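You operate a simulated robot arm through the tools that you are given. There is no shell and no other tool. Be economical: measure what you need, move in short steps, check, and stop when the job is done.

The job below is to be done with a simulated robot arm. You get a single attempt, and the scene is never put back.

TASK
Put things in order on the top of the pine table. At the end: the red round glue brush stands where the plant food bottle stood; the pink polishing cloth is on the yellow saucer; the brown small desk brush is on the white saucer; the plant food bottle stands where the pink polishing cloth stood; whatever was shut is shut again. Leave all else as you found it, and nothing knocked over.
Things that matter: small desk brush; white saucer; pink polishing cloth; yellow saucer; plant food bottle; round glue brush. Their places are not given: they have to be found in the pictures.

Only the result counts: the job must be done as asked and must still hold three seconds after the hand-in. Knocking over, shifting, dropping, spilling or breaking anything else fails it.

THE ROBOT
A 7-joint arm with a two-finger parallel gripper, fixed in place. Base frame: the origin is at the foot of the arm, x ahead of it, y to its left, z up; the work surface is at about z = 0. Readings come in m, degrees, newtons and seconds.
With the tool pointing down near the work surface it reaches from about 0.24 to 0.62 m from the base axis. Its first joint turns from -66.0 to 66.0 degrees. Payload 2.6 kg.
Tool frame: the origin (TCP) lies between the finger pads and is the grasp point; the fingertips stand 0.03 m ahead of it; z points along the fingers, y is the line along which they close. Largest opening 0.094 m; finger width 0.028, thickness 0.01; the body of the gripper, 0.05 by 0.096 m, starts 0.055 m behind the TCP.
Orientation is that of the tool frame in the base frame, as a unit quaternion [x, y, z, w]. With the fingers straight down and closing along the base's y, the tool's x points along the base's -x, its y along +y and its z along -z.

THE INTERFACE
- The arm moves only by the tool servo_tool. Its argument "commands" is a list of rows, each an object of numbers (a shift or turn left out is 0, a gripper value left out holds the last): "x", "y", "z": the shift along the tool's x, y, z in m; "rx", "ry", "rz": the turn, a rotation vector about the tool's x, y, z in degrees; "grip": the finger opening in m, from 0 to 0.094. In form: [{"x": .., "y": .., "z": .., "rx": .., "ry": .., "rz": .., "grip": ..}, ...]. A call has 1 to 8 rows; each row shifts and turns the commanded pose from where the row before left it, along the tool's axes as they then stand. Each row takes 0.2 s and may step no farther than 0.05 m and 8.6 degrees from the row before; otherwise, or with a gripper value out of range, the whole call is refused. A pose out of reach is approached as far as the arm can. The call stops where the force on the tool passes 40 N (or 10 N more than at its start, if that is more) or the arm is blocked; 0.2 s more then pass. Each finger travels about 0.072 m/s and halts on what it meets, pressing with about 24 N; the grip force reading is that of the motor and also rises with nothing between the fingers. The clock runs only during rows and for 0.2 s after the last one: add rows that do not move to give the fingers time. It gives the time, the measured TCP pose, the force on the tool (base axes), the opening and the grip force at its end, in the units of the frame above (readings bear some noise), and new pictures: "pictures" is both (left out), scene, wrist or none.
- Cameras (640 x 400 px; columns grow to the right, rows downward): "scene" is fixed at [0.0563, 0.4618, 0.5379]; the picture's right is [-0.32, -0.95, 0.00], its down [-0.74, 0.25, -0.63] and it looks along [0.59, -0.20, -0.78] (base axes); focal length 370 px, centre (320, 200). "wrist" rides on the gripper at [-0.037, 0, -0.058] in the tool frame; the picture's right is [0.00, -1.00, 0.00], its down [0.97, 0.00, -0.24] and it looks along [0.24, 0.00, 0.97] (tool axes); focal length 218 px, centre (320, 200).
- locate(camera, pixels): there is no depth. For up to 12 entries [column, row, z] of the newest picture of that camera ("zoom" is the newest enlarged one), the place [x, y] in the base frame at which the ray of that pixel passes the height z, good to about 0.002 m, but the place of the scene camera against the robot may be out by one fixed shift of up to 0.018 m in any direction. No time passes.
- zoom(camera, box): a new picture of the part [left, top, right, bottom] of that camera's present view, enlarged. No time passes.
- sign_off(): hands the job in; it is judged then, once.

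Keep the steps short. Do not move on a guess: measure, check each grasp and each placing, and mend mistakes. In all there are 80 turns and 120 pictures (those below and enlarged ones count). Leave the gripper open and the arm clear of the work at the hand-in unless told otherwise, and finish with a single line.

The tools are called after ">>>" as name(argument=value, ...) on one line, values as JSON. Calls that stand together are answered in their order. servo_tool: Moves the arm, as the interface text tells. Its arguments: {"type":"object","properties":{"commands":{"type":"array","items":{"type":"object","properties":{"x":{"type":"number"},"y":{"type":"number"},"z":{"type":"number"},"rx":{"type":"number"},"ry":{"type":"number"},"rz":{"type":"number"},"grip":{"type":"number"}}}},"pictures":{"type":"string","enum":["both","scene","wrist","none"]}},"required":["commands"]} The other tools are called the same way: locate (camera, pixels) gives the place at which the rays of pixels pass given heights; zoom (camera, box) takes an enlarged picture of a part of a camera's view; sign_off () hands the job in.

At the start:

```text
time: 0.0
ee_pos: [0.2913, 0.3682, 0.2472]
tool_rot: [0.0, 1.0, 0.0, 0.0]
ft_force: [-0.8, -0.2, 0.2]
opening: 0.094
gripper_force: 0.0
```

scene: 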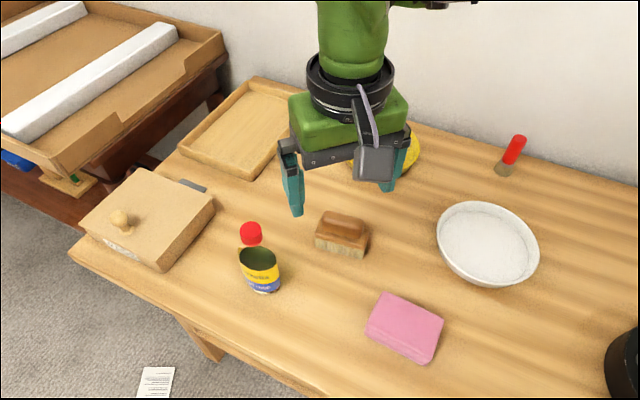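
wrist: 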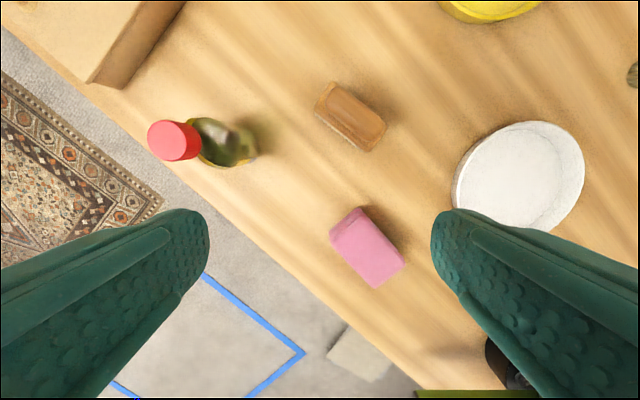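

I see the bottle near (258,262), the desk brush (342,235), the pink cloth (405,327), the white saucer (488,243), the red glue brush (512,150), and a partly hidden yellow saucer. I'll enlarge these areas first.

>>> zoom(camera="scene", box=[200, 190, 400, 315])

>>> zoom(camera="scene", box=[360, 110, 600, 260])

>>> zoom(camera="wrist", box=[100, 0, 640, 300])

```text
3.20 times, centred on (300, 252) of scene
```

zoom: 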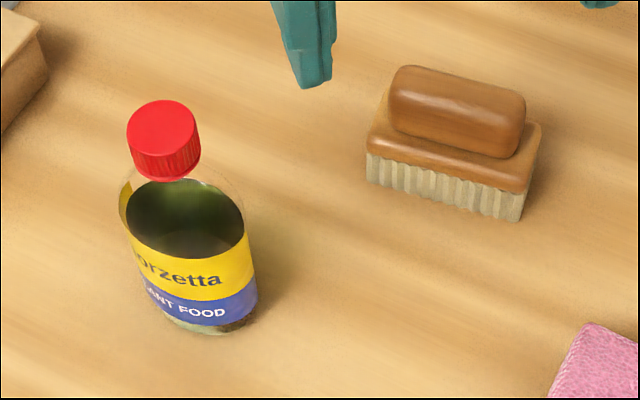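

```text
2.67 times, centred on (480, 185) of scene
```

zoom: 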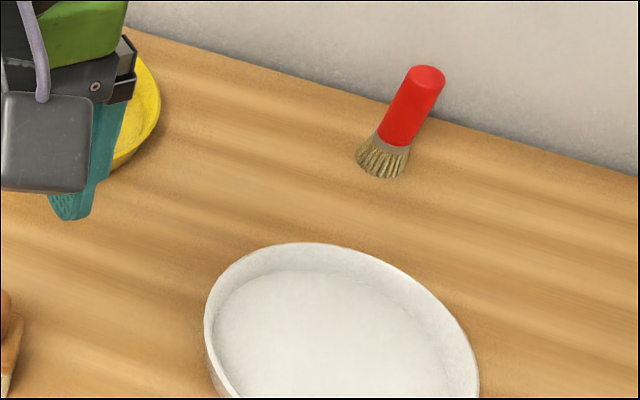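

```text
1.19 times, centred on (370, 150) of wrist
```

zoom: 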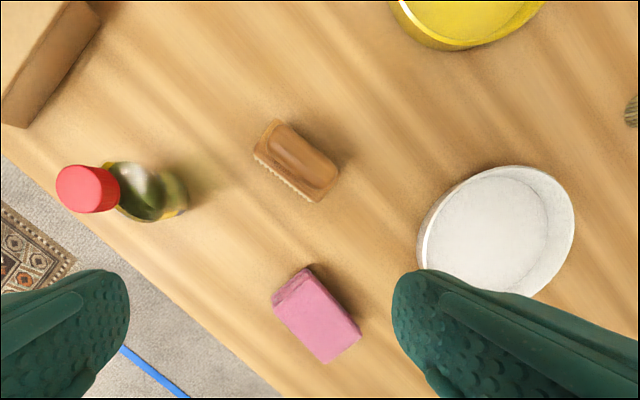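

The bottle is transparent with a red cap, and the glue brush stands on its bristles. Next I'll locate the bases in both cameras, so I can get the scene camera's fixed shift as well.

>>> locate(camera="wrist", pixels=[[330, 239, 0.03], [362, 207, 0.03], [405, 264, 0.03], [378, 287, 0.03], [314, 112, 0.03], [330, 82, 0.03], [387, 123, 0.03], [365, 152, 0.03], [173, 140, 0.14], [173, 140, 0.12], [236, 142, 0.0], [520, 175, 0.01]])

>>> locate(camera="scene", pixels=[[384, 292, 0.03], [443, 318, 0.03], [428, 362, 0.03], [366, 329, 0.03], [251, 225, 0.14], [251, 225, 0.12], [264, 287, 0.0], [503, 170, 0.0], [518, 138, 0.1], [518, 138, 0.08], [488, 245, 0.01], [342, 213, 0.05]])

```text
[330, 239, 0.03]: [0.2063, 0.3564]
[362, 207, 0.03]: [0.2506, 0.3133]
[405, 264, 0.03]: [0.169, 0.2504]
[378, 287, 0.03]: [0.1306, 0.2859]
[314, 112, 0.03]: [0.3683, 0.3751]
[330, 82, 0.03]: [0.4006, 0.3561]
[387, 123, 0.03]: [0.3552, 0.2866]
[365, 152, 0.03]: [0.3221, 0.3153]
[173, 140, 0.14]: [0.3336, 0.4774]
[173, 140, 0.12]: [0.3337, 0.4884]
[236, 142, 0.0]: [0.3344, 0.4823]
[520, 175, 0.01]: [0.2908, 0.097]
```

```text
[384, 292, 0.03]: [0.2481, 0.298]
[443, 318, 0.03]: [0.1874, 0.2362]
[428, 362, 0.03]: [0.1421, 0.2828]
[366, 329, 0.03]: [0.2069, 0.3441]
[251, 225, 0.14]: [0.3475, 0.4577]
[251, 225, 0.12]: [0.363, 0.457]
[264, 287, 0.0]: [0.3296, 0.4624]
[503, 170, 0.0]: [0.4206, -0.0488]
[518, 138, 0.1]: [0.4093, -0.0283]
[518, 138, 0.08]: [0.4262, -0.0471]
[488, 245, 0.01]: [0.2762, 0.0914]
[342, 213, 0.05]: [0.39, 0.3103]
```

The wrist view puts the cloth centre at about (0.19, 0.30), with its long axis about 38° from x. I'll turn the tool 38° and move over it, staying high.

>>> servo_tool(commands=[{"rz": -7.6}, {"rz": -7.6}, {"rz": -7.6}, {"rz": -7.6}, {"rz": -7.6}, {"x": 0.03, "y": 0.005}, {"x": 0.03, "y": 0.005}, {"x": 0.02}])

```text
time: 1.8
ee_pos: [0.2228, 0.3287, 0.2464]
tool_rot: [-0.327, 0.945, 0.0, 0.0]
ft_force: [0.1, 0.1, 0.1]
opening: 0.0939
gripper_force: 0.0
```

scene: 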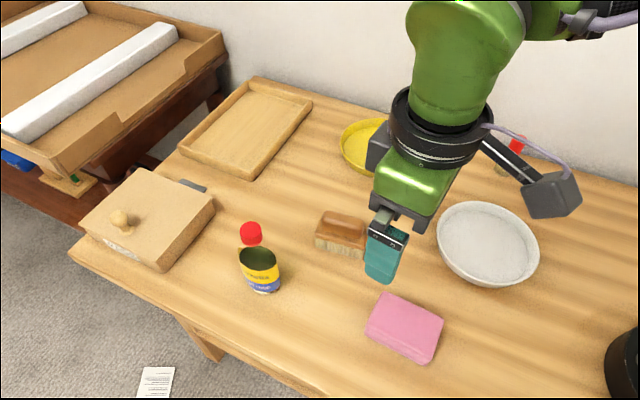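
wrist: 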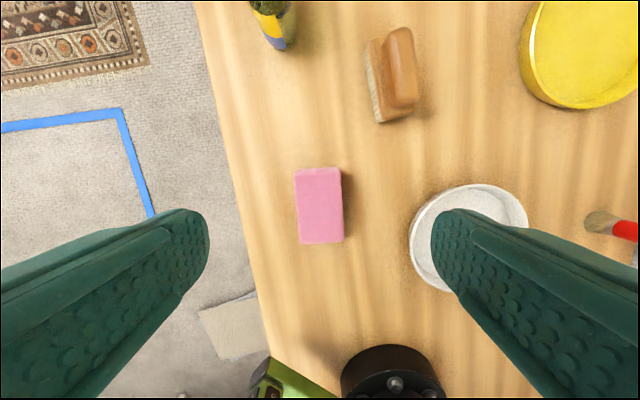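

Now the cloth is aligned with the picture, with its top at columns 295–343 and rows 168–244. I'll locate the cloth, the saucers and the other items.

>>> locate(camera="wrist", pixels=[[295, 170, 0.03], [341, 168, 0.03], [344, 242, 0.03], [299, 244, 0.03], [319, 206, 0.03], [319, 206, 0.015], [278, 48, 0.0], [600, 220, 0.0], [388, 123, 0.0], [378, 122, 0.0], [410, 103, 0.03], [468, 237, 0.01]])

>>> zoom(camera="wrist", box=[240, 130, 400, 280])

>>> zoom(camera="scene", box=[340, 270, 480, 380])

```text
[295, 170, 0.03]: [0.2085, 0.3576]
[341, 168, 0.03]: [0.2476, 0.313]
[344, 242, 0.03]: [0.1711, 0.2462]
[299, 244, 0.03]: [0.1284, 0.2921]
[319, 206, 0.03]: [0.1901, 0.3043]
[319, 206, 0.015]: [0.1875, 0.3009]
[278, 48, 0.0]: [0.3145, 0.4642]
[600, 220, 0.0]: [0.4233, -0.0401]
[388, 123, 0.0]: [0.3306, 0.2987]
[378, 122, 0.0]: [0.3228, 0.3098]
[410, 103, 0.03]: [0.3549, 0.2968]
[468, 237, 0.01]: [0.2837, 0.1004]
```

```text
2.67 times, centred on (320, 205) of wrist
```

zoom: 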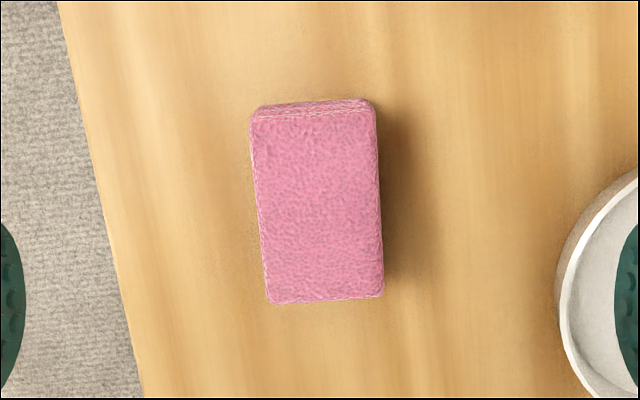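

```text
3.64 times, centred on (410, 325) of scene
```

zoom: 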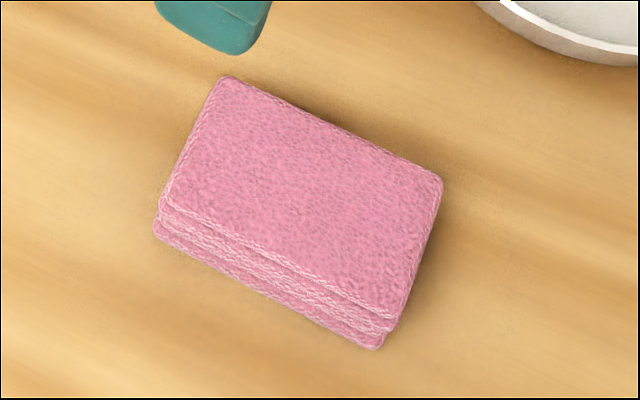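

The cloth centre is at about (0.189, 0.303), with a further 4° turn needed. I'll move over it and go down to about z = 0.12, then check.

>>> servo_tool(commands=[{"x": 0.0425, "y": 0.0007}, {"rz": -4}, {"z": 0.045}, {"z": 0.045}, {"z": 0.035}, {}])

```text
time: 3.2
ee_pos: [0.1874, 0.3016, 0.1215]
tool_rot: [-0.359, 0.933, 0.0, 0.0]
ft_force: [-0.1, -0.9, 0.1]
opening: 0.0942
gripper_force: 0.2
```

scene: 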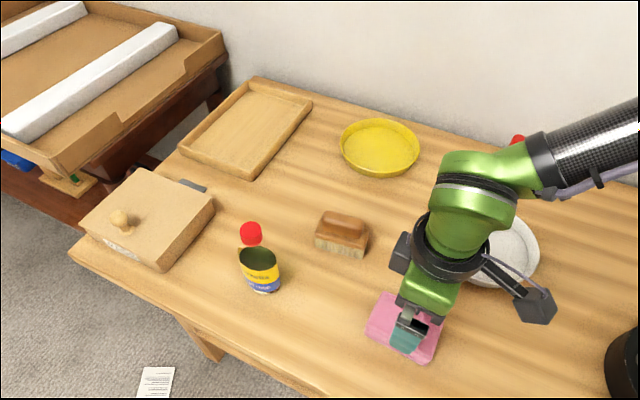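
wrist: 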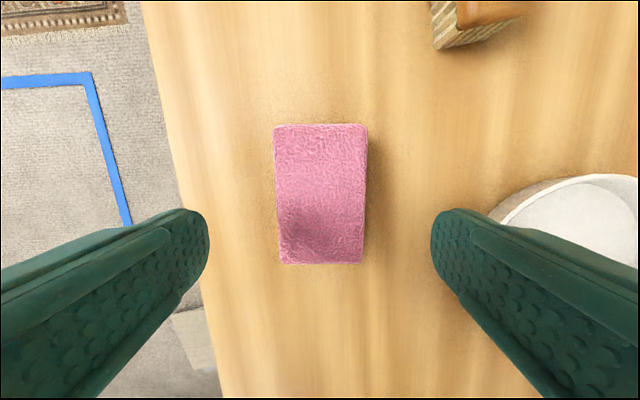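

The cloth is centred at about (321,194). I'll verify its centre and thickness from this second view.

>>> locate(camera="wrist", pixels=[[275, 127, 0.03], [367, 126, 0.03], [362, 263, 0.03], [279, 263, 0.03], [279, 263, 0.02], [279, 263, 0.04], [362, 263, 0.02], [362, 263, 0.04]])

```text
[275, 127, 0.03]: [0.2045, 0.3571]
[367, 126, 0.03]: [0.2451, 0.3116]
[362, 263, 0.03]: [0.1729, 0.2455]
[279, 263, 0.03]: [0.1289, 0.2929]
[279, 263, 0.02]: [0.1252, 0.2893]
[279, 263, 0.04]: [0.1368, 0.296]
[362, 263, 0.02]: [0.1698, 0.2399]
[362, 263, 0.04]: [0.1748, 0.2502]
```

Both views agree on z ≈ 0.03 and a centre of (0.188, 0.302). I'll go down to TCP z ≈ 0.034 and close.

>>> servo_tool(commands=[{"z": 0.04}, {"z": 0.03}, {"z": 0.0175}, {}, {"grip": 0.04}, {"grip": 0.04}, {"grip": 0.04}], pictures="wrist")

```text
time: 4.8
ee_pos: [0.1891, 0.3021, 0.0353]
tool_rot: [-0.359, 0.933, 0.0, 0.0]
ft_force: [-1.1, -0.8, 0.9]
opening: 0.0636
gripper_force: 24.1
```

wrist: 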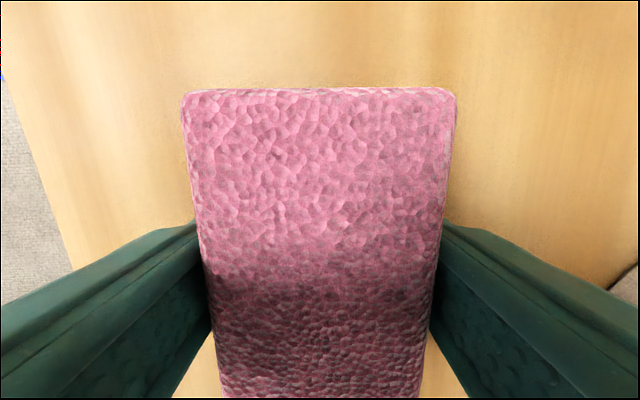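

The cloth is held at 0.0636 wide with 24 N of grip. Now I'll lift it straight up.

>>> servo_tool(commands=[{"z": -0.03}, {"z": -0.045}, {"z": -0.045}, {"z": -0.045}, {"z": -0.045}, {}])

>>> locate(camera="scene", pixels=[[341, 146, 0.02], [419, 148, 0.02], [380, 119, 0.02], [380, 177, 0.02], [380, 148, 0.01]])

```text
time: 6.2
ee_pos: [0.1866, 0.3007, 0.245]
tool_rot: [-0.359, 0.934, 0.001, 0.001]
ft_force: [0.1, -1.5, -0.4]
opening: 0.0637
gripper_force: 24.0
```

scene: 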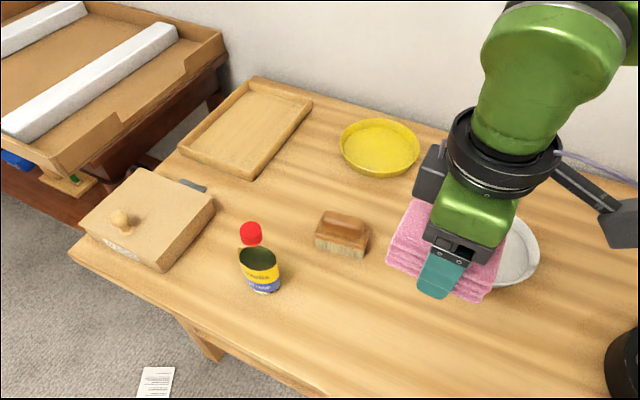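
wrist: 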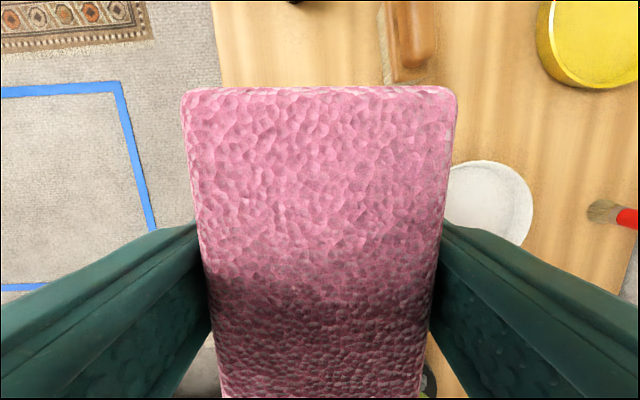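

```text
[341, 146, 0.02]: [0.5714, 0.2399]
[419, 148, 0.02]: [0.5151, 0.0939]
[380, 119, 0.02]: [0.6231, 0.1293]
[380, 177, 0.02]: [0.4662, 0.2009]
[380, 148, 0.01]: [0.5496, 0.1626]
```

The saucer is at about (0.55, 0.17), and the path at z = 0.245 is clear. I'll carry the cloth to about (0.50, 0.17).

>>> servo_tool(commands=[{"x": -0.0182, "y": -0.03825}, {"x": -0.0182, "y": -0.03825}, {"x": -0.0182, "y": -0.03825}, {"x": -0.0182, "y": -0.03825}, {"x": -0.0182, "y": -0.03825}, {"x": -0.0182, "y": -0.03825}, {"x": -0.0182, "y": -0.03825}, {"x": -0.0182, "y": -0.03825}], pictures="none")

>>> servo_tool(commands=[{"rz": 8}, {"rz": 8}, {"rz": 8}, {}])

```text
time: 8.0
ee_pos: [0.5029, 0.171, 0.244]
tool_rot: [-0.359, 0.933, 0.0, 0.001]
ft_force: [0.1, -1.1, -0.5]
opening: 0.0638
gripper_force: 24.3
```

```text
time: 9.0
ee_pos: [0.5018, 0.1725, 0.2442]
tool_rot: [-0.155, 0.988, 0.0, 0.0]
ft_force: [0.4, -0.8, -1.1]
opening: 0.0638
gripper_force: 23.8
```

scene: 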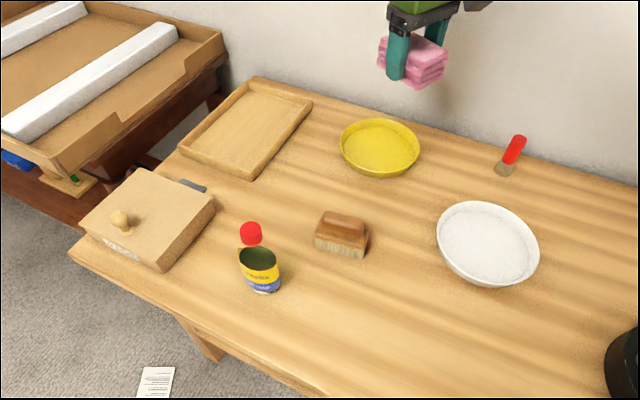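
wrist: 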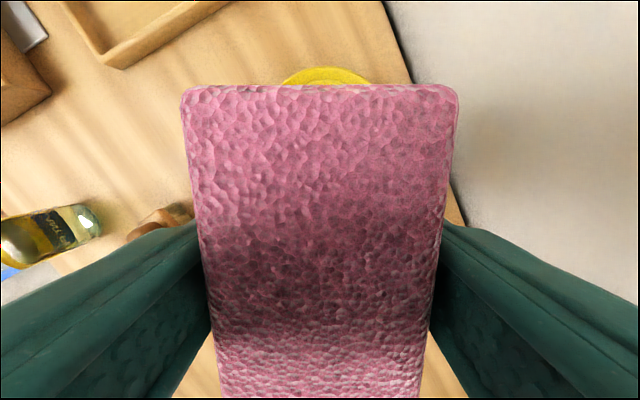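

The saucer is mostly hidden behind the cloth in the wrist view, except for its far rim, with its top at about (326,67). I'll measure that rim, the table edge, and the same rim in the scene view.

>>> zoom(camera="scene", box=[330, 105, 430, 185])

>>> zoom(camera="wrist", box=[260, 50, 400, 100])

>>> locate(camera="wrist", pixels=[[283, 81, 0.025], [300, 71, 0.025], [326, 67, 0.025], [350, 71, 0.025], [369, 82, 0.025], [390, 10, 0], [466, 222, 0]])

>>> locate(camera="scene", pixels=[[231, 82, 0], [636, 190, 0], [342, 143, 0.025], [350, 130, 0.025], [371, 119, 0.025], [397, 122, 0.025], [418, 145, 0.025], [413, 160, 0.025]])

```text
5.00 times, centred on (380, 145) of scene
```

zoom: 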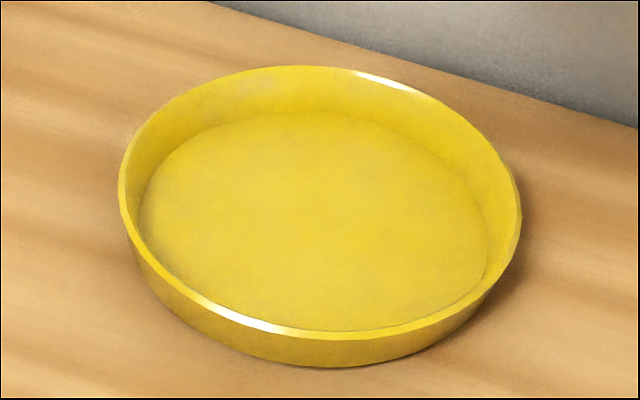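

```text
4.57 times, centred on (330, 75) of wrist
```

zoom: 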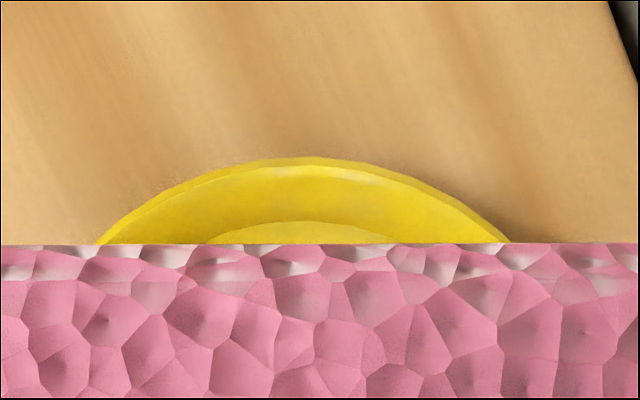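

```text
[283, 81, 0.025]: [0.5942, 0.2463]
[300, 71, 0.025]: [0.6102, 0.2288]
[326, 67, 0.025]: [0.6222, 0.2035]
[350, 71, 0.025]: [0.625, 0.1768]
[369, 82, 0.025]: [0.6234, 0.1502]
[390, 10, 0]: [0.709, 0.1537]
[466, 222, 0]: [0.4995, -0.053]
```

```text
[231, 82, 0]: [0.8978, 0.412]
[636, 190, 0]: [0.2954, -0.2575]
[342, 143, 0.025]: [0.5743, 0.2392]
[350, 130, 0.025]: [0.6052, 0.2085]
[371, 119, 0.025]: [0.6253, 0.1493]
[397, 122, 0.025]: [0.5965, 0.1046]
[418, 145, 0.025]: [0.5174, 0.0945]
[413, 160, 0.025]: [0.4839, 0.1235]
```

The two cameras' fits put the saucer centre at about (0.546, 0.178), with rim radius ≈ 0.081 and floor ≈ 0.14 across. I'll move over it and lower to about z = 0.075.

>>> servo_tool(commands=[{"x": -0.0436, "y": -0.0082}, {"z": 0.045}, {"z": 0.045}, {"z": 0.045}, {"z": 0.034}, {}])

```text
time: 10.4
ee_pos: [0.5463, 0.1778, 0.0739]
tool_rot: [-0.156, 0.988, 0.0, 0.001]
ft_force: [0.3, -0.1, -0.3]
opening: 0.0636
gripper_force: 24.0
```

scene: 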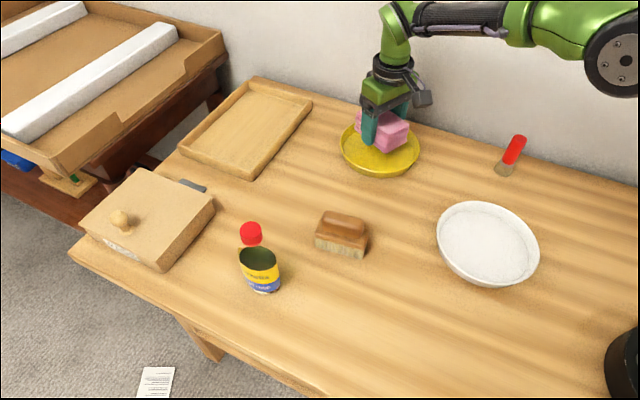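
wrist: 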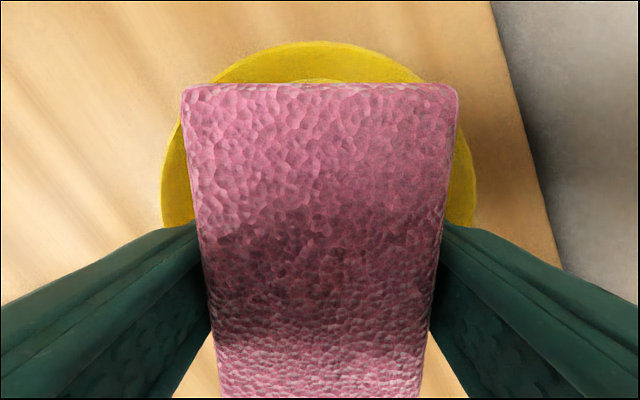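

The saucer rim spans columns 161–476, so it is centred under the cloth. I'll lower in small steps.

>>> servo_tool(commands=[{"z": 0.018}, {"z": 0.006}, {"z": 0.004}, {"z": 0.003}, {}])

```text
time: 11.6
ee_pos: [0.5472, 0.1779, 0.0437]
tool_rot: [-0.156, 0.988, 0.0, 0.001]
ft_force: [-0.3, -0.1, -0.7]
opening: 0.0633
gripper_force: 23.8
```

scene: 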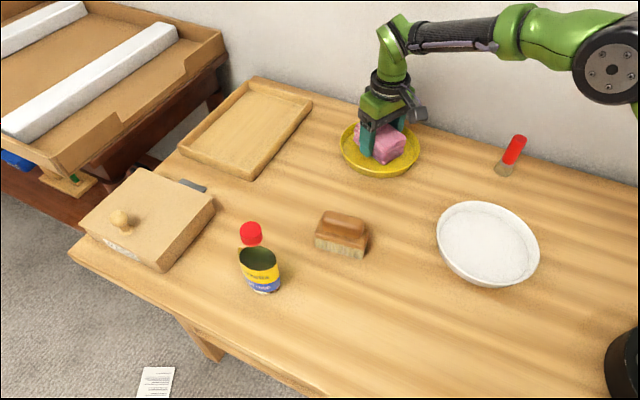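
wrist: 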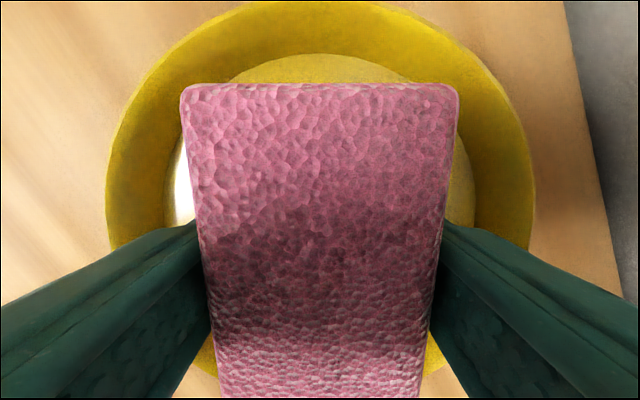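

Nothing has touched yet. I'll go a few millimetres lower, watching the force.

>>> servo_tool(commands=[{"z": 0.002}, {"z": 0.002}, {}], pictures="none")

```text
time: 12.4
ee_pos: [0.5459, 0.1769, 0.0389]
tool_rot: [-0.156, 0.988, 0.0, 0.0]
ft_force: [0.1, -0.1, -0.8]
opening: 0.0638
gripper_force: 24.4
```

>>> servo_tool(commands=[{"z": 0.0015}, {}, {"grip": 0.072}, {"grip": 0.08}, {"grip": 0.08}], pictures="wrist")

```text
time: 13.6
ee_pos: [0.5463, 0.1772, 0.0389]
tool_rot: [-0.156, 0.988, 0.001, -0.001]
ft_force: [-0.1, -1.1, 0.2]
opening: 0.0801
gripper_force: 0.0
```

wrist: 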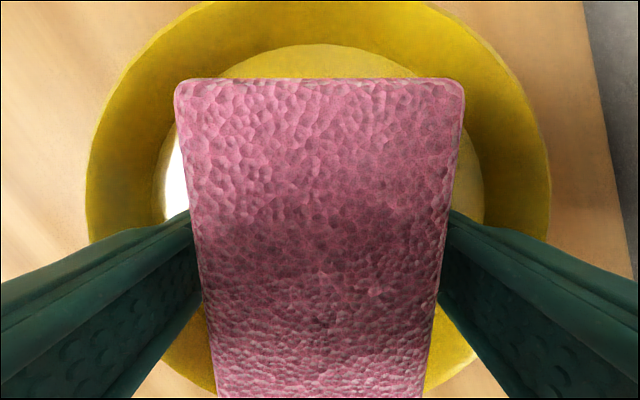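

The cloth is released and lies on the saucer floor. Both fingers are clear of it, so I'll lift straight up.

>>> servo_tool(commands=[{"z": -0.03}, {"z": -0.045}, {"z": -0.045}, {"z": -0.045}, {"z": -0.045}, {"grip": 0.094}])

```text
time: 15.0
ee_pos: [0.5457, 0.1768, 0.247]
tool_rot: [-0.157, 0.988, 0.0, 0.0]
ft_force: [0.9, -0.4, 0.1]
opening: 0.0942
gripper_force: 0.0
```

scene: 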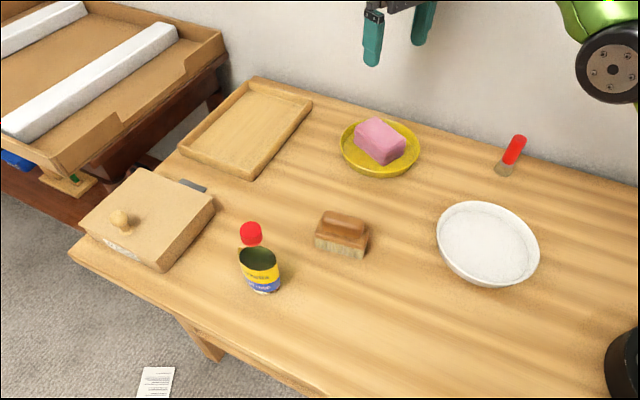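
wrist: 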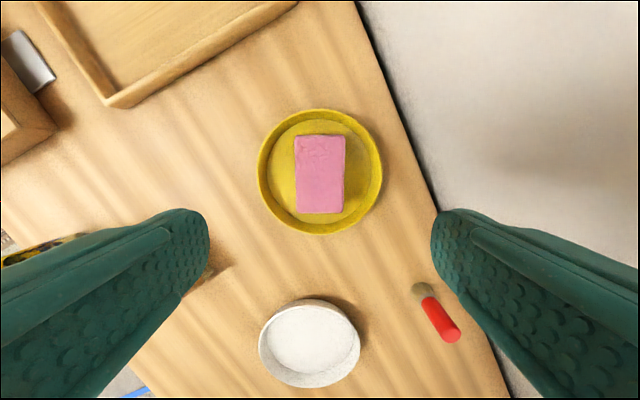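

The cloth sits centred on the yellow saucer. Next is the bottle, so I'll move over about (0.334, 0.479) at this height and turn the tool radial.

>>> servo_tool(commands=[{"x": 0.01346, "y": 0.0441}, {"x": 0.01346, "y": 0.0441}, {"x": 0.01346, "y": 0.0441}, {"x": 0.01346, "y": 0.0441}, {"x": 0.01346, "y": 0.0441}, {"x": 0.01346, "y": 0.0441}, {"x": 0.01346, "y": 0.0441}, {"x": 0.01346, "y": 0.0441}], pictures="none")

>>> servo_tool(commands=[{"rz": -7.4}, {"rz": -7.4}, {"rz": -7.4}, {"rz": -7.4}, {"rz": -7.4}, {}])

```text
time: 16.8
ee_pos: [0.3367, 0.4701, 0.2468]
tool_rot: [-0.156, 0.988, -0.001, 0.0]
ft_force: [0.9, -0.3, 0.2]
opening: 0.0941
gripper_force: 0.0
out of reach, approached as far as the arm can: row 8
```

```text
time: 18.2
ee_pos: [0.3369, 0.4707, 0.2465]
tool_rot: [-0.463, 0.886, 0.0, 0.001]
ft_force: [0.1, 0.2, 0.4]
opening: 0.0938
gripper_force: 0.1
```

scene: 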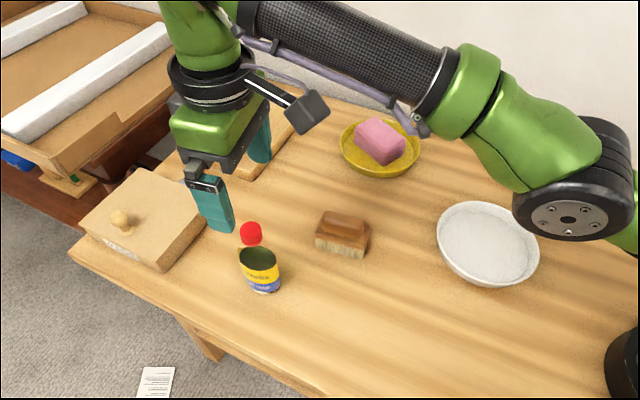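
wrist: 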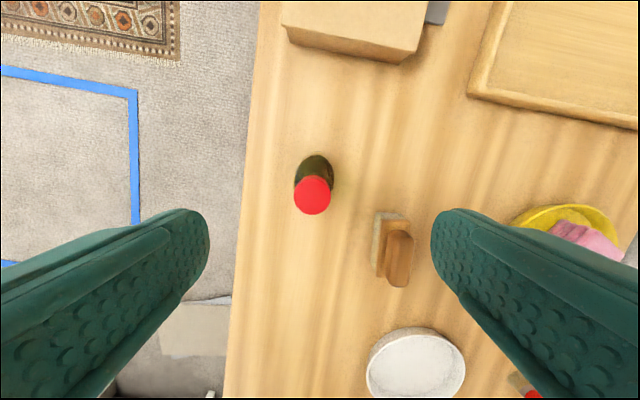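

The cap centre is at about (313,196), seen nearly from above, with the body behind it at (314,170). I'll enlarge this and triangulate.

>>> zoom(camera="wrist", box=[270, 140, 360, 230])

>>> locate(camera="wrist", pixels=[[313, 196, 0.1], [313, 196, 0.12], [313, 196, 0.14], [313, 196, 0.08], [294, 196, 0.12], [331, 196, 0.12], [314, 157, 0.0], [295, 170, 0.0], [334, 170, 0.0], [295, 170, 0.06], [334, 170, 0.06]])

```text
4.44 times, centred on (315, 185) of wrist
```

zoom: 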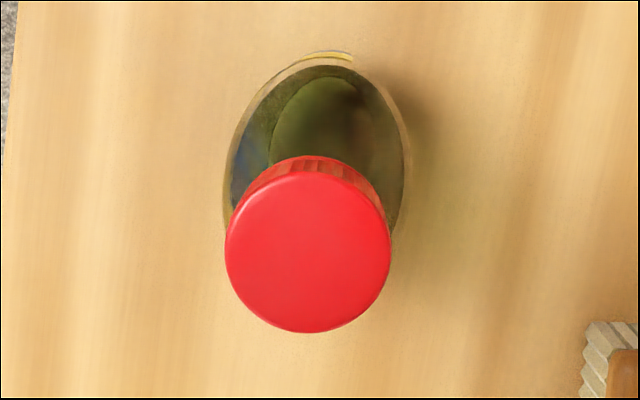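

```text
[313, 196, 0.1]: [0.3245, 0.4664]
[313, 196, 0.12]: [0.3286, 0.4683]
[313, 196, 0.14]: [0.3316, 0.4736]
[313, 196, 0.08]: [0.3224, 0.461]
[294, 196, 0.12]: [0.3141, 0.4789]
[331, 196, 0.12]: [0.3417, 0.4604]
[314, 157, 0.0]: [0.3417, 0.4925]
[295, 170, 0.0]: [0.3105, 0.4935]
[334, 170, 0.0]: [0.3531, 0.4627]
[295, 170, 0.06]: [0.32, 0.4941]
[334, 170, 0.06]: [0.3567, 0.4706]
```

Triangulation gives the cap top at z ≈ 0.145 and (0.333, 0.475), and the body is about 0.045 wide. I'll centre (5.7 mm along tool y), go down to z ≈ 0.155, and check.

>>> servo_tool(commands=[{"x": -0.001, "y": 0.0057}, {"z": 0.04}, {"z": 0.03}, {"z": 0.021}, {}])

```text
time: 19.4
ee_pos: [0.3322, 0.475, 0.1547]
tool_rot: [-0.462, 0.887, 0.0, 0.0]
ft_force: [0.2, -0.5, -0.3]
opening: 0.094
gripper_force: 0.0
out of reach, approached as far as the arm can: row 1
```

scene: 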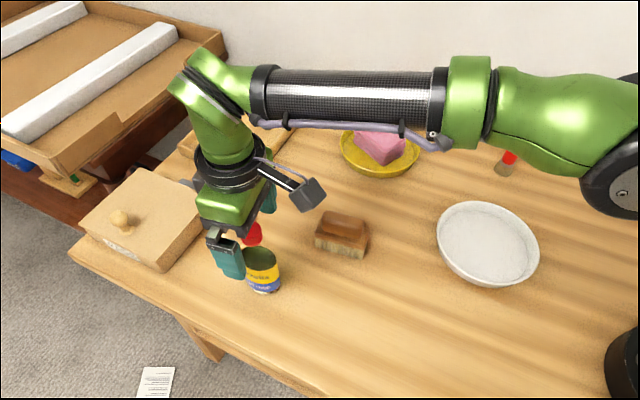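
wrist: 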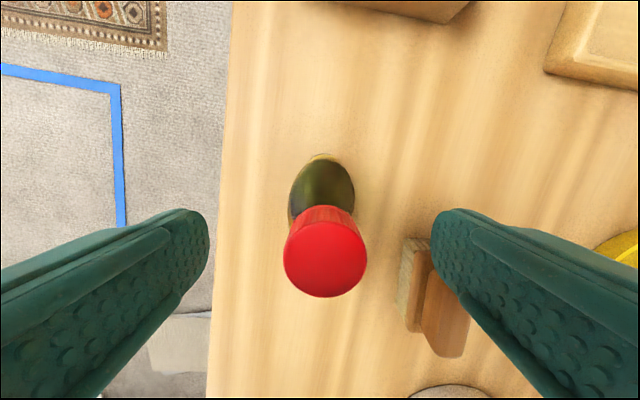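

The cap sits within about 2 mm of the tool axis, and the desk brush is clear of the right finger. I'll go down to z ≈ 0.10 so the fingertips reach the body, then close gently.

>>> servo_tool(commands=[{"y": -0.0012, "z": 0.02}, {"z": 0.02}, {"z": 0.013}, {}, {"grip": 0.05}, {"grip": 0.03}, {"grip": 0.02}, {"grip": 0.02}])

```text
time: 21.2
ee_pos: [0.3317, 0.4725, 0.1027]
tool_rot: [-0.462, 0.887, 0.0, -0.001]
ft_force: [0.5, 0.1, -0.2]
opening: 0.042
gripper_force: 24.0
```

scene: 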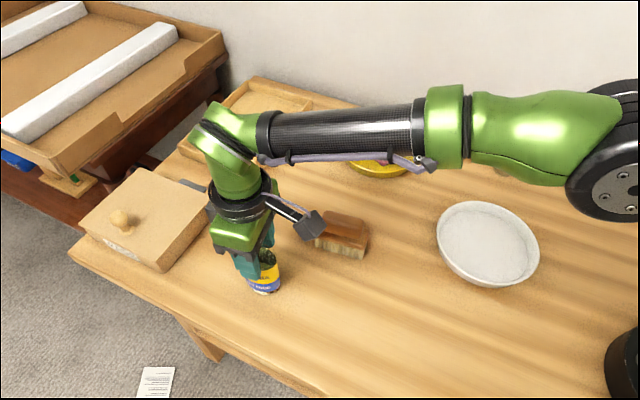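
wrist: 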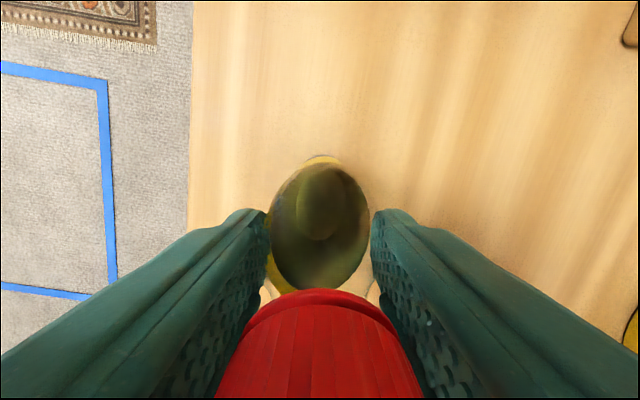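

The body is held at 0.042 with 24 N, and the bottle axis is central. I'll lift 6 cm and check.

>>> servo_tool(commands=[{"z": -0.01}, {"z": -0.02}, {"z": -0.03}, {}])

```text
time: 22.2
ee_pos: [0.3319, 0.4729, 0.1632]
tool_rot: [-0.462, 0.887, 0.0, 0.0]
ft_force: [-0.2, -0.2, -2.5]
opening: 0.0417
gripper_force: 23.9
```

scene: 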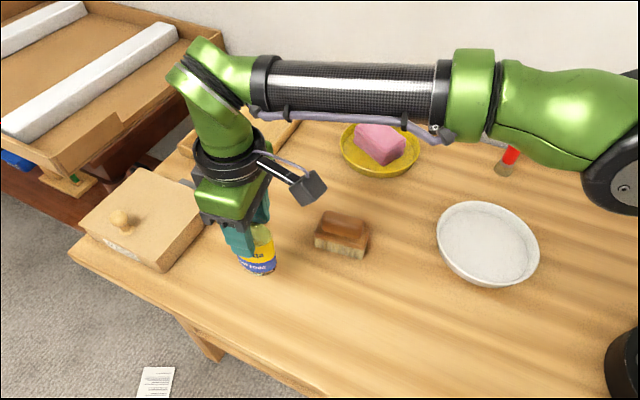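
wrist: 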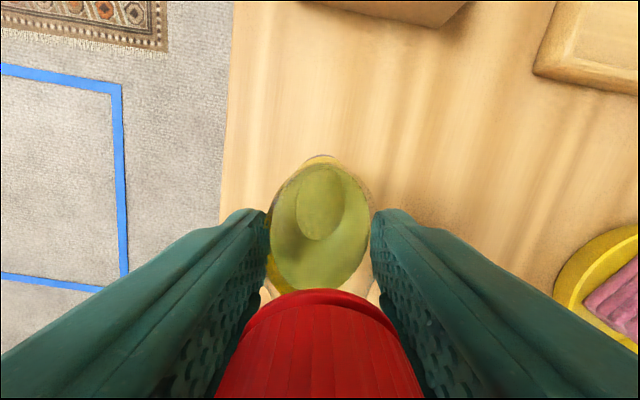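

The bottle hangs steady and upright. I'll carry it to the cloth's old place, about (0.188, 0.302).

>>> servo_tool(commands=[{"x": 0.02, "y": 0.0018}, {"x": 0.037, "y": 0.0033}, {"x": 0.037, "y": 0.0033}, {"x": 0.037, "y": 0.0033}, {"x": 0.037, "y": 0.0033}, {"x": 0.033, "y": 0.0033}, {"x": 0.021, "y": 0.0017}, {}])

```text
time: 24.0
ee_pos: [0.1884, 0.3025, 0.1633]
tool_rot: [-0.462, 0.887, 0.0, 0.0]
ft_force: [0.1, -0.6, -2.3]
opening: 0.0418
gripper_force: 24.0
```

scene: 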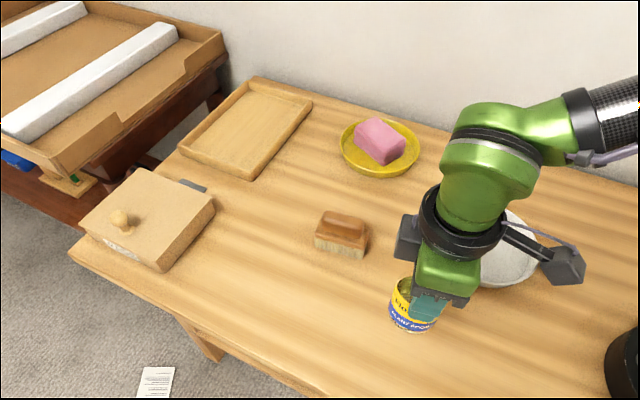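
wrist: 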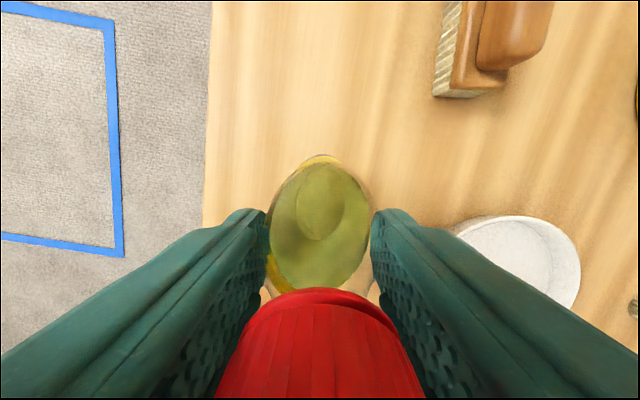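

Position (0.188, 0.3025) is right. I'll lower to just above the grasp height (0.1027), then finish in small steps.

>>> servo_tool(commands=[{"z": 0.03}, {"z": 0.02}, {"z": 0.007}, {"z": 0.003}, {}], pictures="none")

```text
time: 25.2
ee_pos: [0.1869, 0.3017, 0.103]
tool_rot: [-0.462, 0.887, 0.0, 0.0]
ft_force: [-0.5, 0.2, -3.1]
opening: 0.0419
gripper_force: 24.0
```

>>> servo_tool(commands=[{"z": 0.0015}, {}], pictures="none")

```text
time: 25.8
ee_pos: [0.1874, 0.3025, 0.1022]
tool_rot: [-0.461, 0.887, 0.0, 0.001]
ft_force: [-3.3, -6.9, 19.3]
opening: 0.0421
gripper_force: 24.0
```

It is touching, at 19 N. I'll ease off 1 mm and open slowly.

>>> servo_tool(commands=[{"z": -0.0012}, {}, {"grip": 0.05}, {"grip": 0.065}, {"grip": 0.094}, {}])

```text
time: 27.2
ee_pos: [0.1874, 0.303, 0.1031]
tool_rot: [-0.462, 0.887, 0.0, -0.001]
ft_force: [-0.1, -0.9, 0.3]
opening: 0.0942
gripper_force: 0.0
```

scene: 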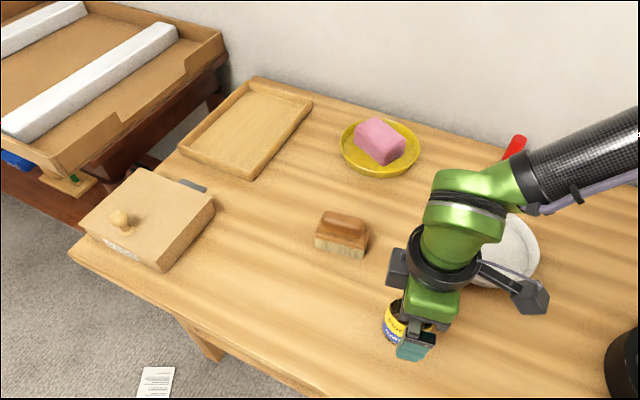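
wrist: 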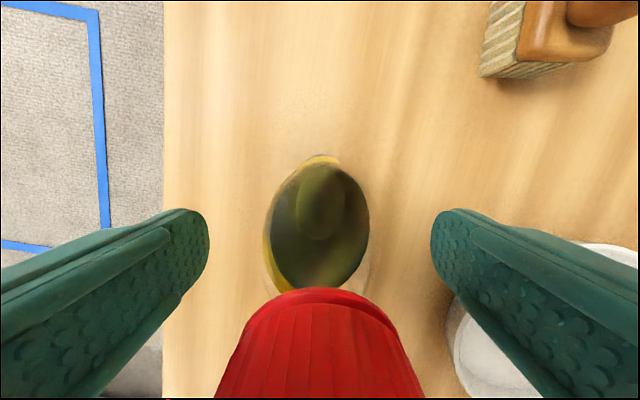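

The bottle stands upright and free. I'll lift away straight up.

>>> servo_tool(commands=[{"z": -0.03}, {"z": -0.04}, {"z": -0.04}, {"z": -0.032}, {}])

```text
time: 28.4
ee_pos: [0.1858, 0.304, 0.2443]
tool_rot: [-0.462, 0.887, -0.001, -0.001]
ft_force: [0.3, -0.7, -0.5]
opening: 0.0942
gripper_force: 0.1
```

scene: 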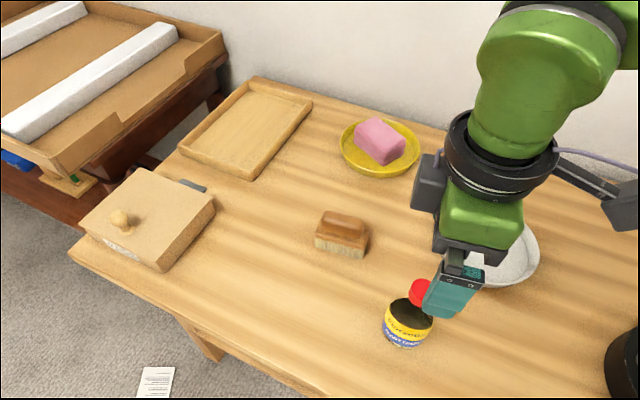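
wrist: 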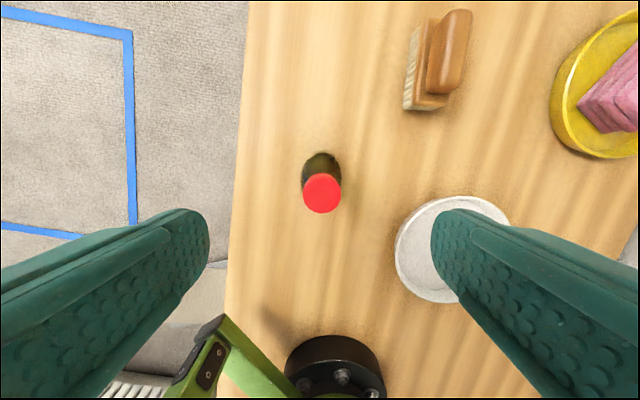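

The bottle now stands where the cloth was. Next is the glue brush, so I'll travel at this height to about (0.40, -0.02) while turning the tool to 0°.

>>> servo_tool(commands=[{"x": 0.0177, "y": -0.0453, "rz": 6.875}, {"x": 0.0121, "y": -0.0472, "rz": 6.875}, {"x": 0.0064, "y": -0.0483, "rz": 6.875}, {"x": 0.0006, "y": -0.0487, "rz": 6.875}, {"x": -0.0052, "y": -0.0484, "rz": 6.875}, {"x": -0.011, "y": -0.0474, "rz": 6.875}, {"x": -0.0166, "y": -0.0457, "rz": 6.875}, {"x": -0.0219, "y": -0.0434, "rz": 6.875}])

```text
time: 30.2
ee_pos: [0.4056, -0.0208, 0.2423]
tool_rot: [0.001, 1.0, 0.0, 0.0]
ft_force: [-0.5, 0.0, -0.2]
opening: 0.0942
gripper_force: 0.0
```

scene: 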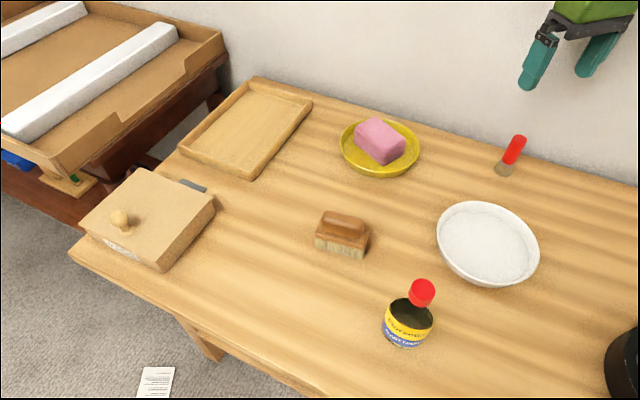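
wrist: 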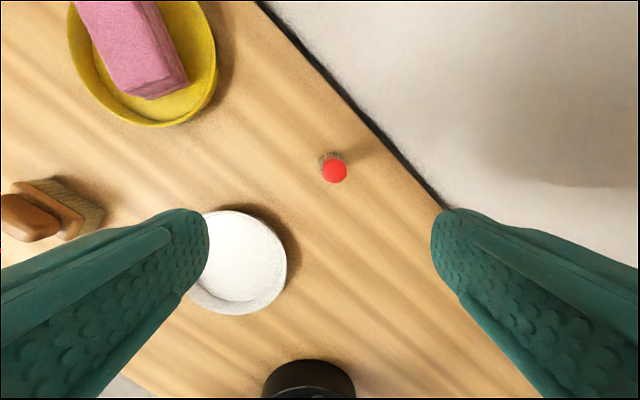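

The brush stands at (335,170), with the back edge running from (255,0) to (440,208). I'll measure the top, the base and the edge clearance.

>>> zoom(camera="wrist", box=[295, 140, 375, 200])

>>> locate(camera="wrist", pixels=[[335, 171, 0.08], [335, 171, 0.1], [335, 171, 0.12], [331, 153, 0], [331, 160, 0], [322, 168, 0.0], [437, 208, 0], [350, 105, 0]])

>>> locate(camera="scene", pixels=[[519, 138, 0.08], [519, 138, 0.1], [519, 138, 0.12], [503, 170, 0]])

```text
6.67 times, centred on (335, 170) of wrist
```

zoom: 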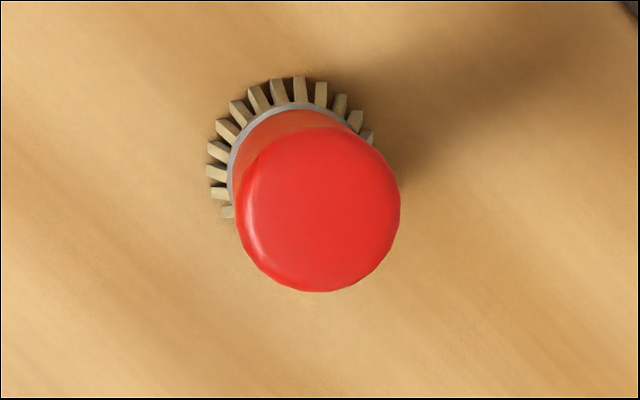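

```text
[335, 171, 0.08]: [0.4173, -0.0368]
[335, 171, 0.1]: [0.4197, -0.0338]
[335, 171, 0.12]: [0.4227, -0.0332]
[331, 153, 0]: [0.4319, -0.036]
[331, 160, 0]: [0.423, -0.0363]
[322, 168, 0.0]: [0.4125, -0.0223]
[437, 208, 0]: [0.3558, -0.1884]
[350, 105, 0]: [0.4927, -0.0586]
```

```text
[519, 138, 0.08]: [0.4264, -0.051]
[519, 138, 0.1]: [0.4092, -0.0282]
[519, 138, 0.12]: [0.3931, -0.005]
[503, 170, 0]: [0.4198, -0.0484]
```

The brush axis is at (0.418, -0.036), the top is about 0.088 high, and the handle is about 0.023 thick. The back edge is only 0.068 away, so I'll turn the hand 20°, narrow the opening to 0.06, and descend to z ≈ 0.13.

>>> servo_tool(commands=[{"x": -0.0122, "y": -0.0152, "grip": 0.06}, {"rz": -6.67}, {"rz": -6.67}, {"rz": -6.66}, {"z": 0.04}, {"z": 0.04}, {"z": 0.032}, {}])

```text
time: 32.0
ee_pos: [0.416, -0.0359, 0.1315]
tool_rot: [-0.174, 0.985, -0.001, 0.0]
ft_force: [-0.7, -0.1, -0.4]
opening: 0.0602
gripper_force: 0.0
```

scene: 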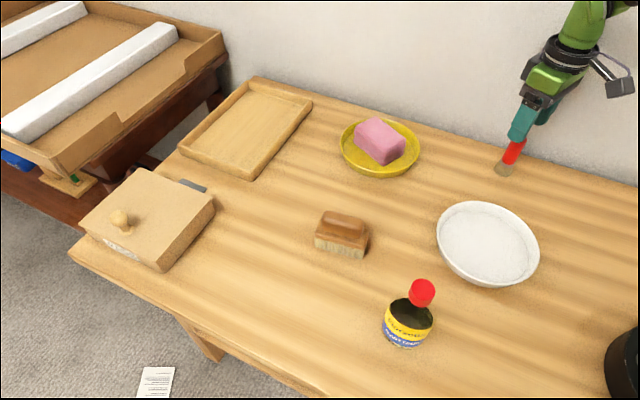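
wrist: 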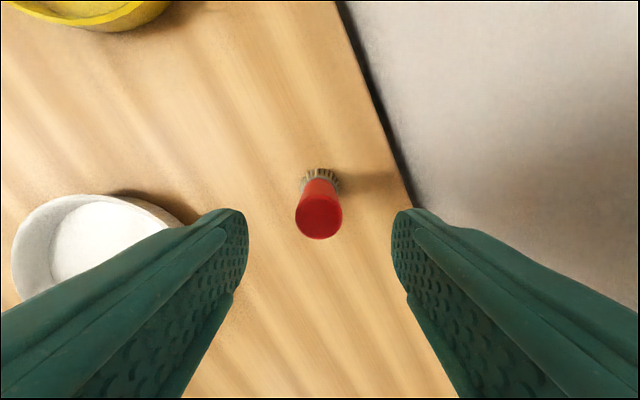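

The brush is between the fingers, with its top at (319,214). I'll shift 2 mm outward, go down to z ≈ 0.068, and close.

>>> servo_tool(commands=[{"x": -0.002, "z": 0.025}, {"z": 0.025}, {"z": 0.0135}, {}, {"grip": 0.03}, {"grip": 0.01}, {"grip": 0.005}, {}])

```text
time: 33.8
ee_pos: [0.4178, -0.0371, 0.0692]
tool_rot: [-0.174, 0.985, 0.0, 0.001]
ft_force: [0.0, 0.6, -0.3]
opening: 0.024
gripper_force: 23.9
```

scene: 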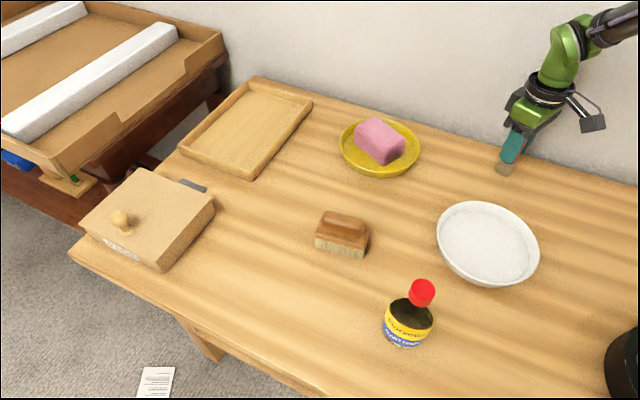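
wrist: 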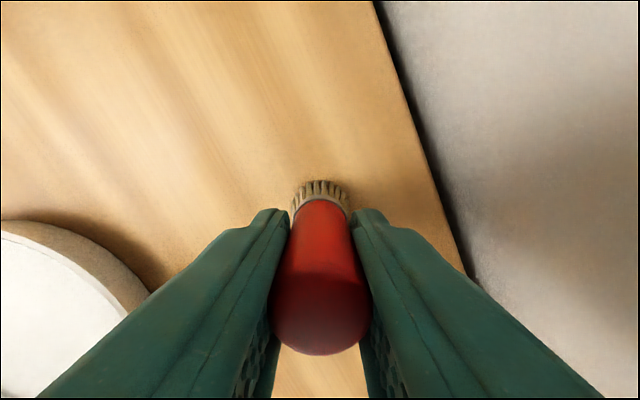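

The handle is held at 0.024. I'll lift straight up to z ≈ 0.20.

>>> servo_tool(commands=[{"z": -0.02}, {"z": -0.04}, {"z": -0.04}, {"z": -0.03}, {}])

```text
time: 35.0
ee_pos: [0.4185, -0.035, 0.1978]
tool_rot: [-0.174, 0.985, -0.001, 0.0]
ft_force: [0.0, -0.6, 0.5]
opening: 0.0237
gripper_force: 24.0
```

scene: 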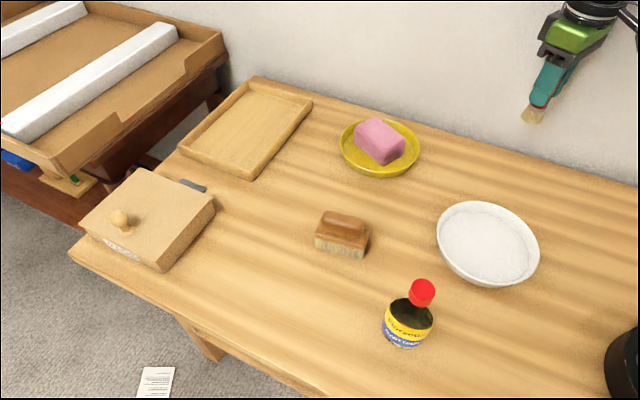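
wrist: 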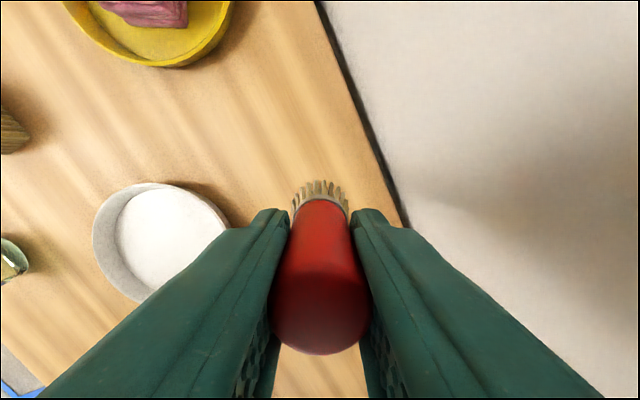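

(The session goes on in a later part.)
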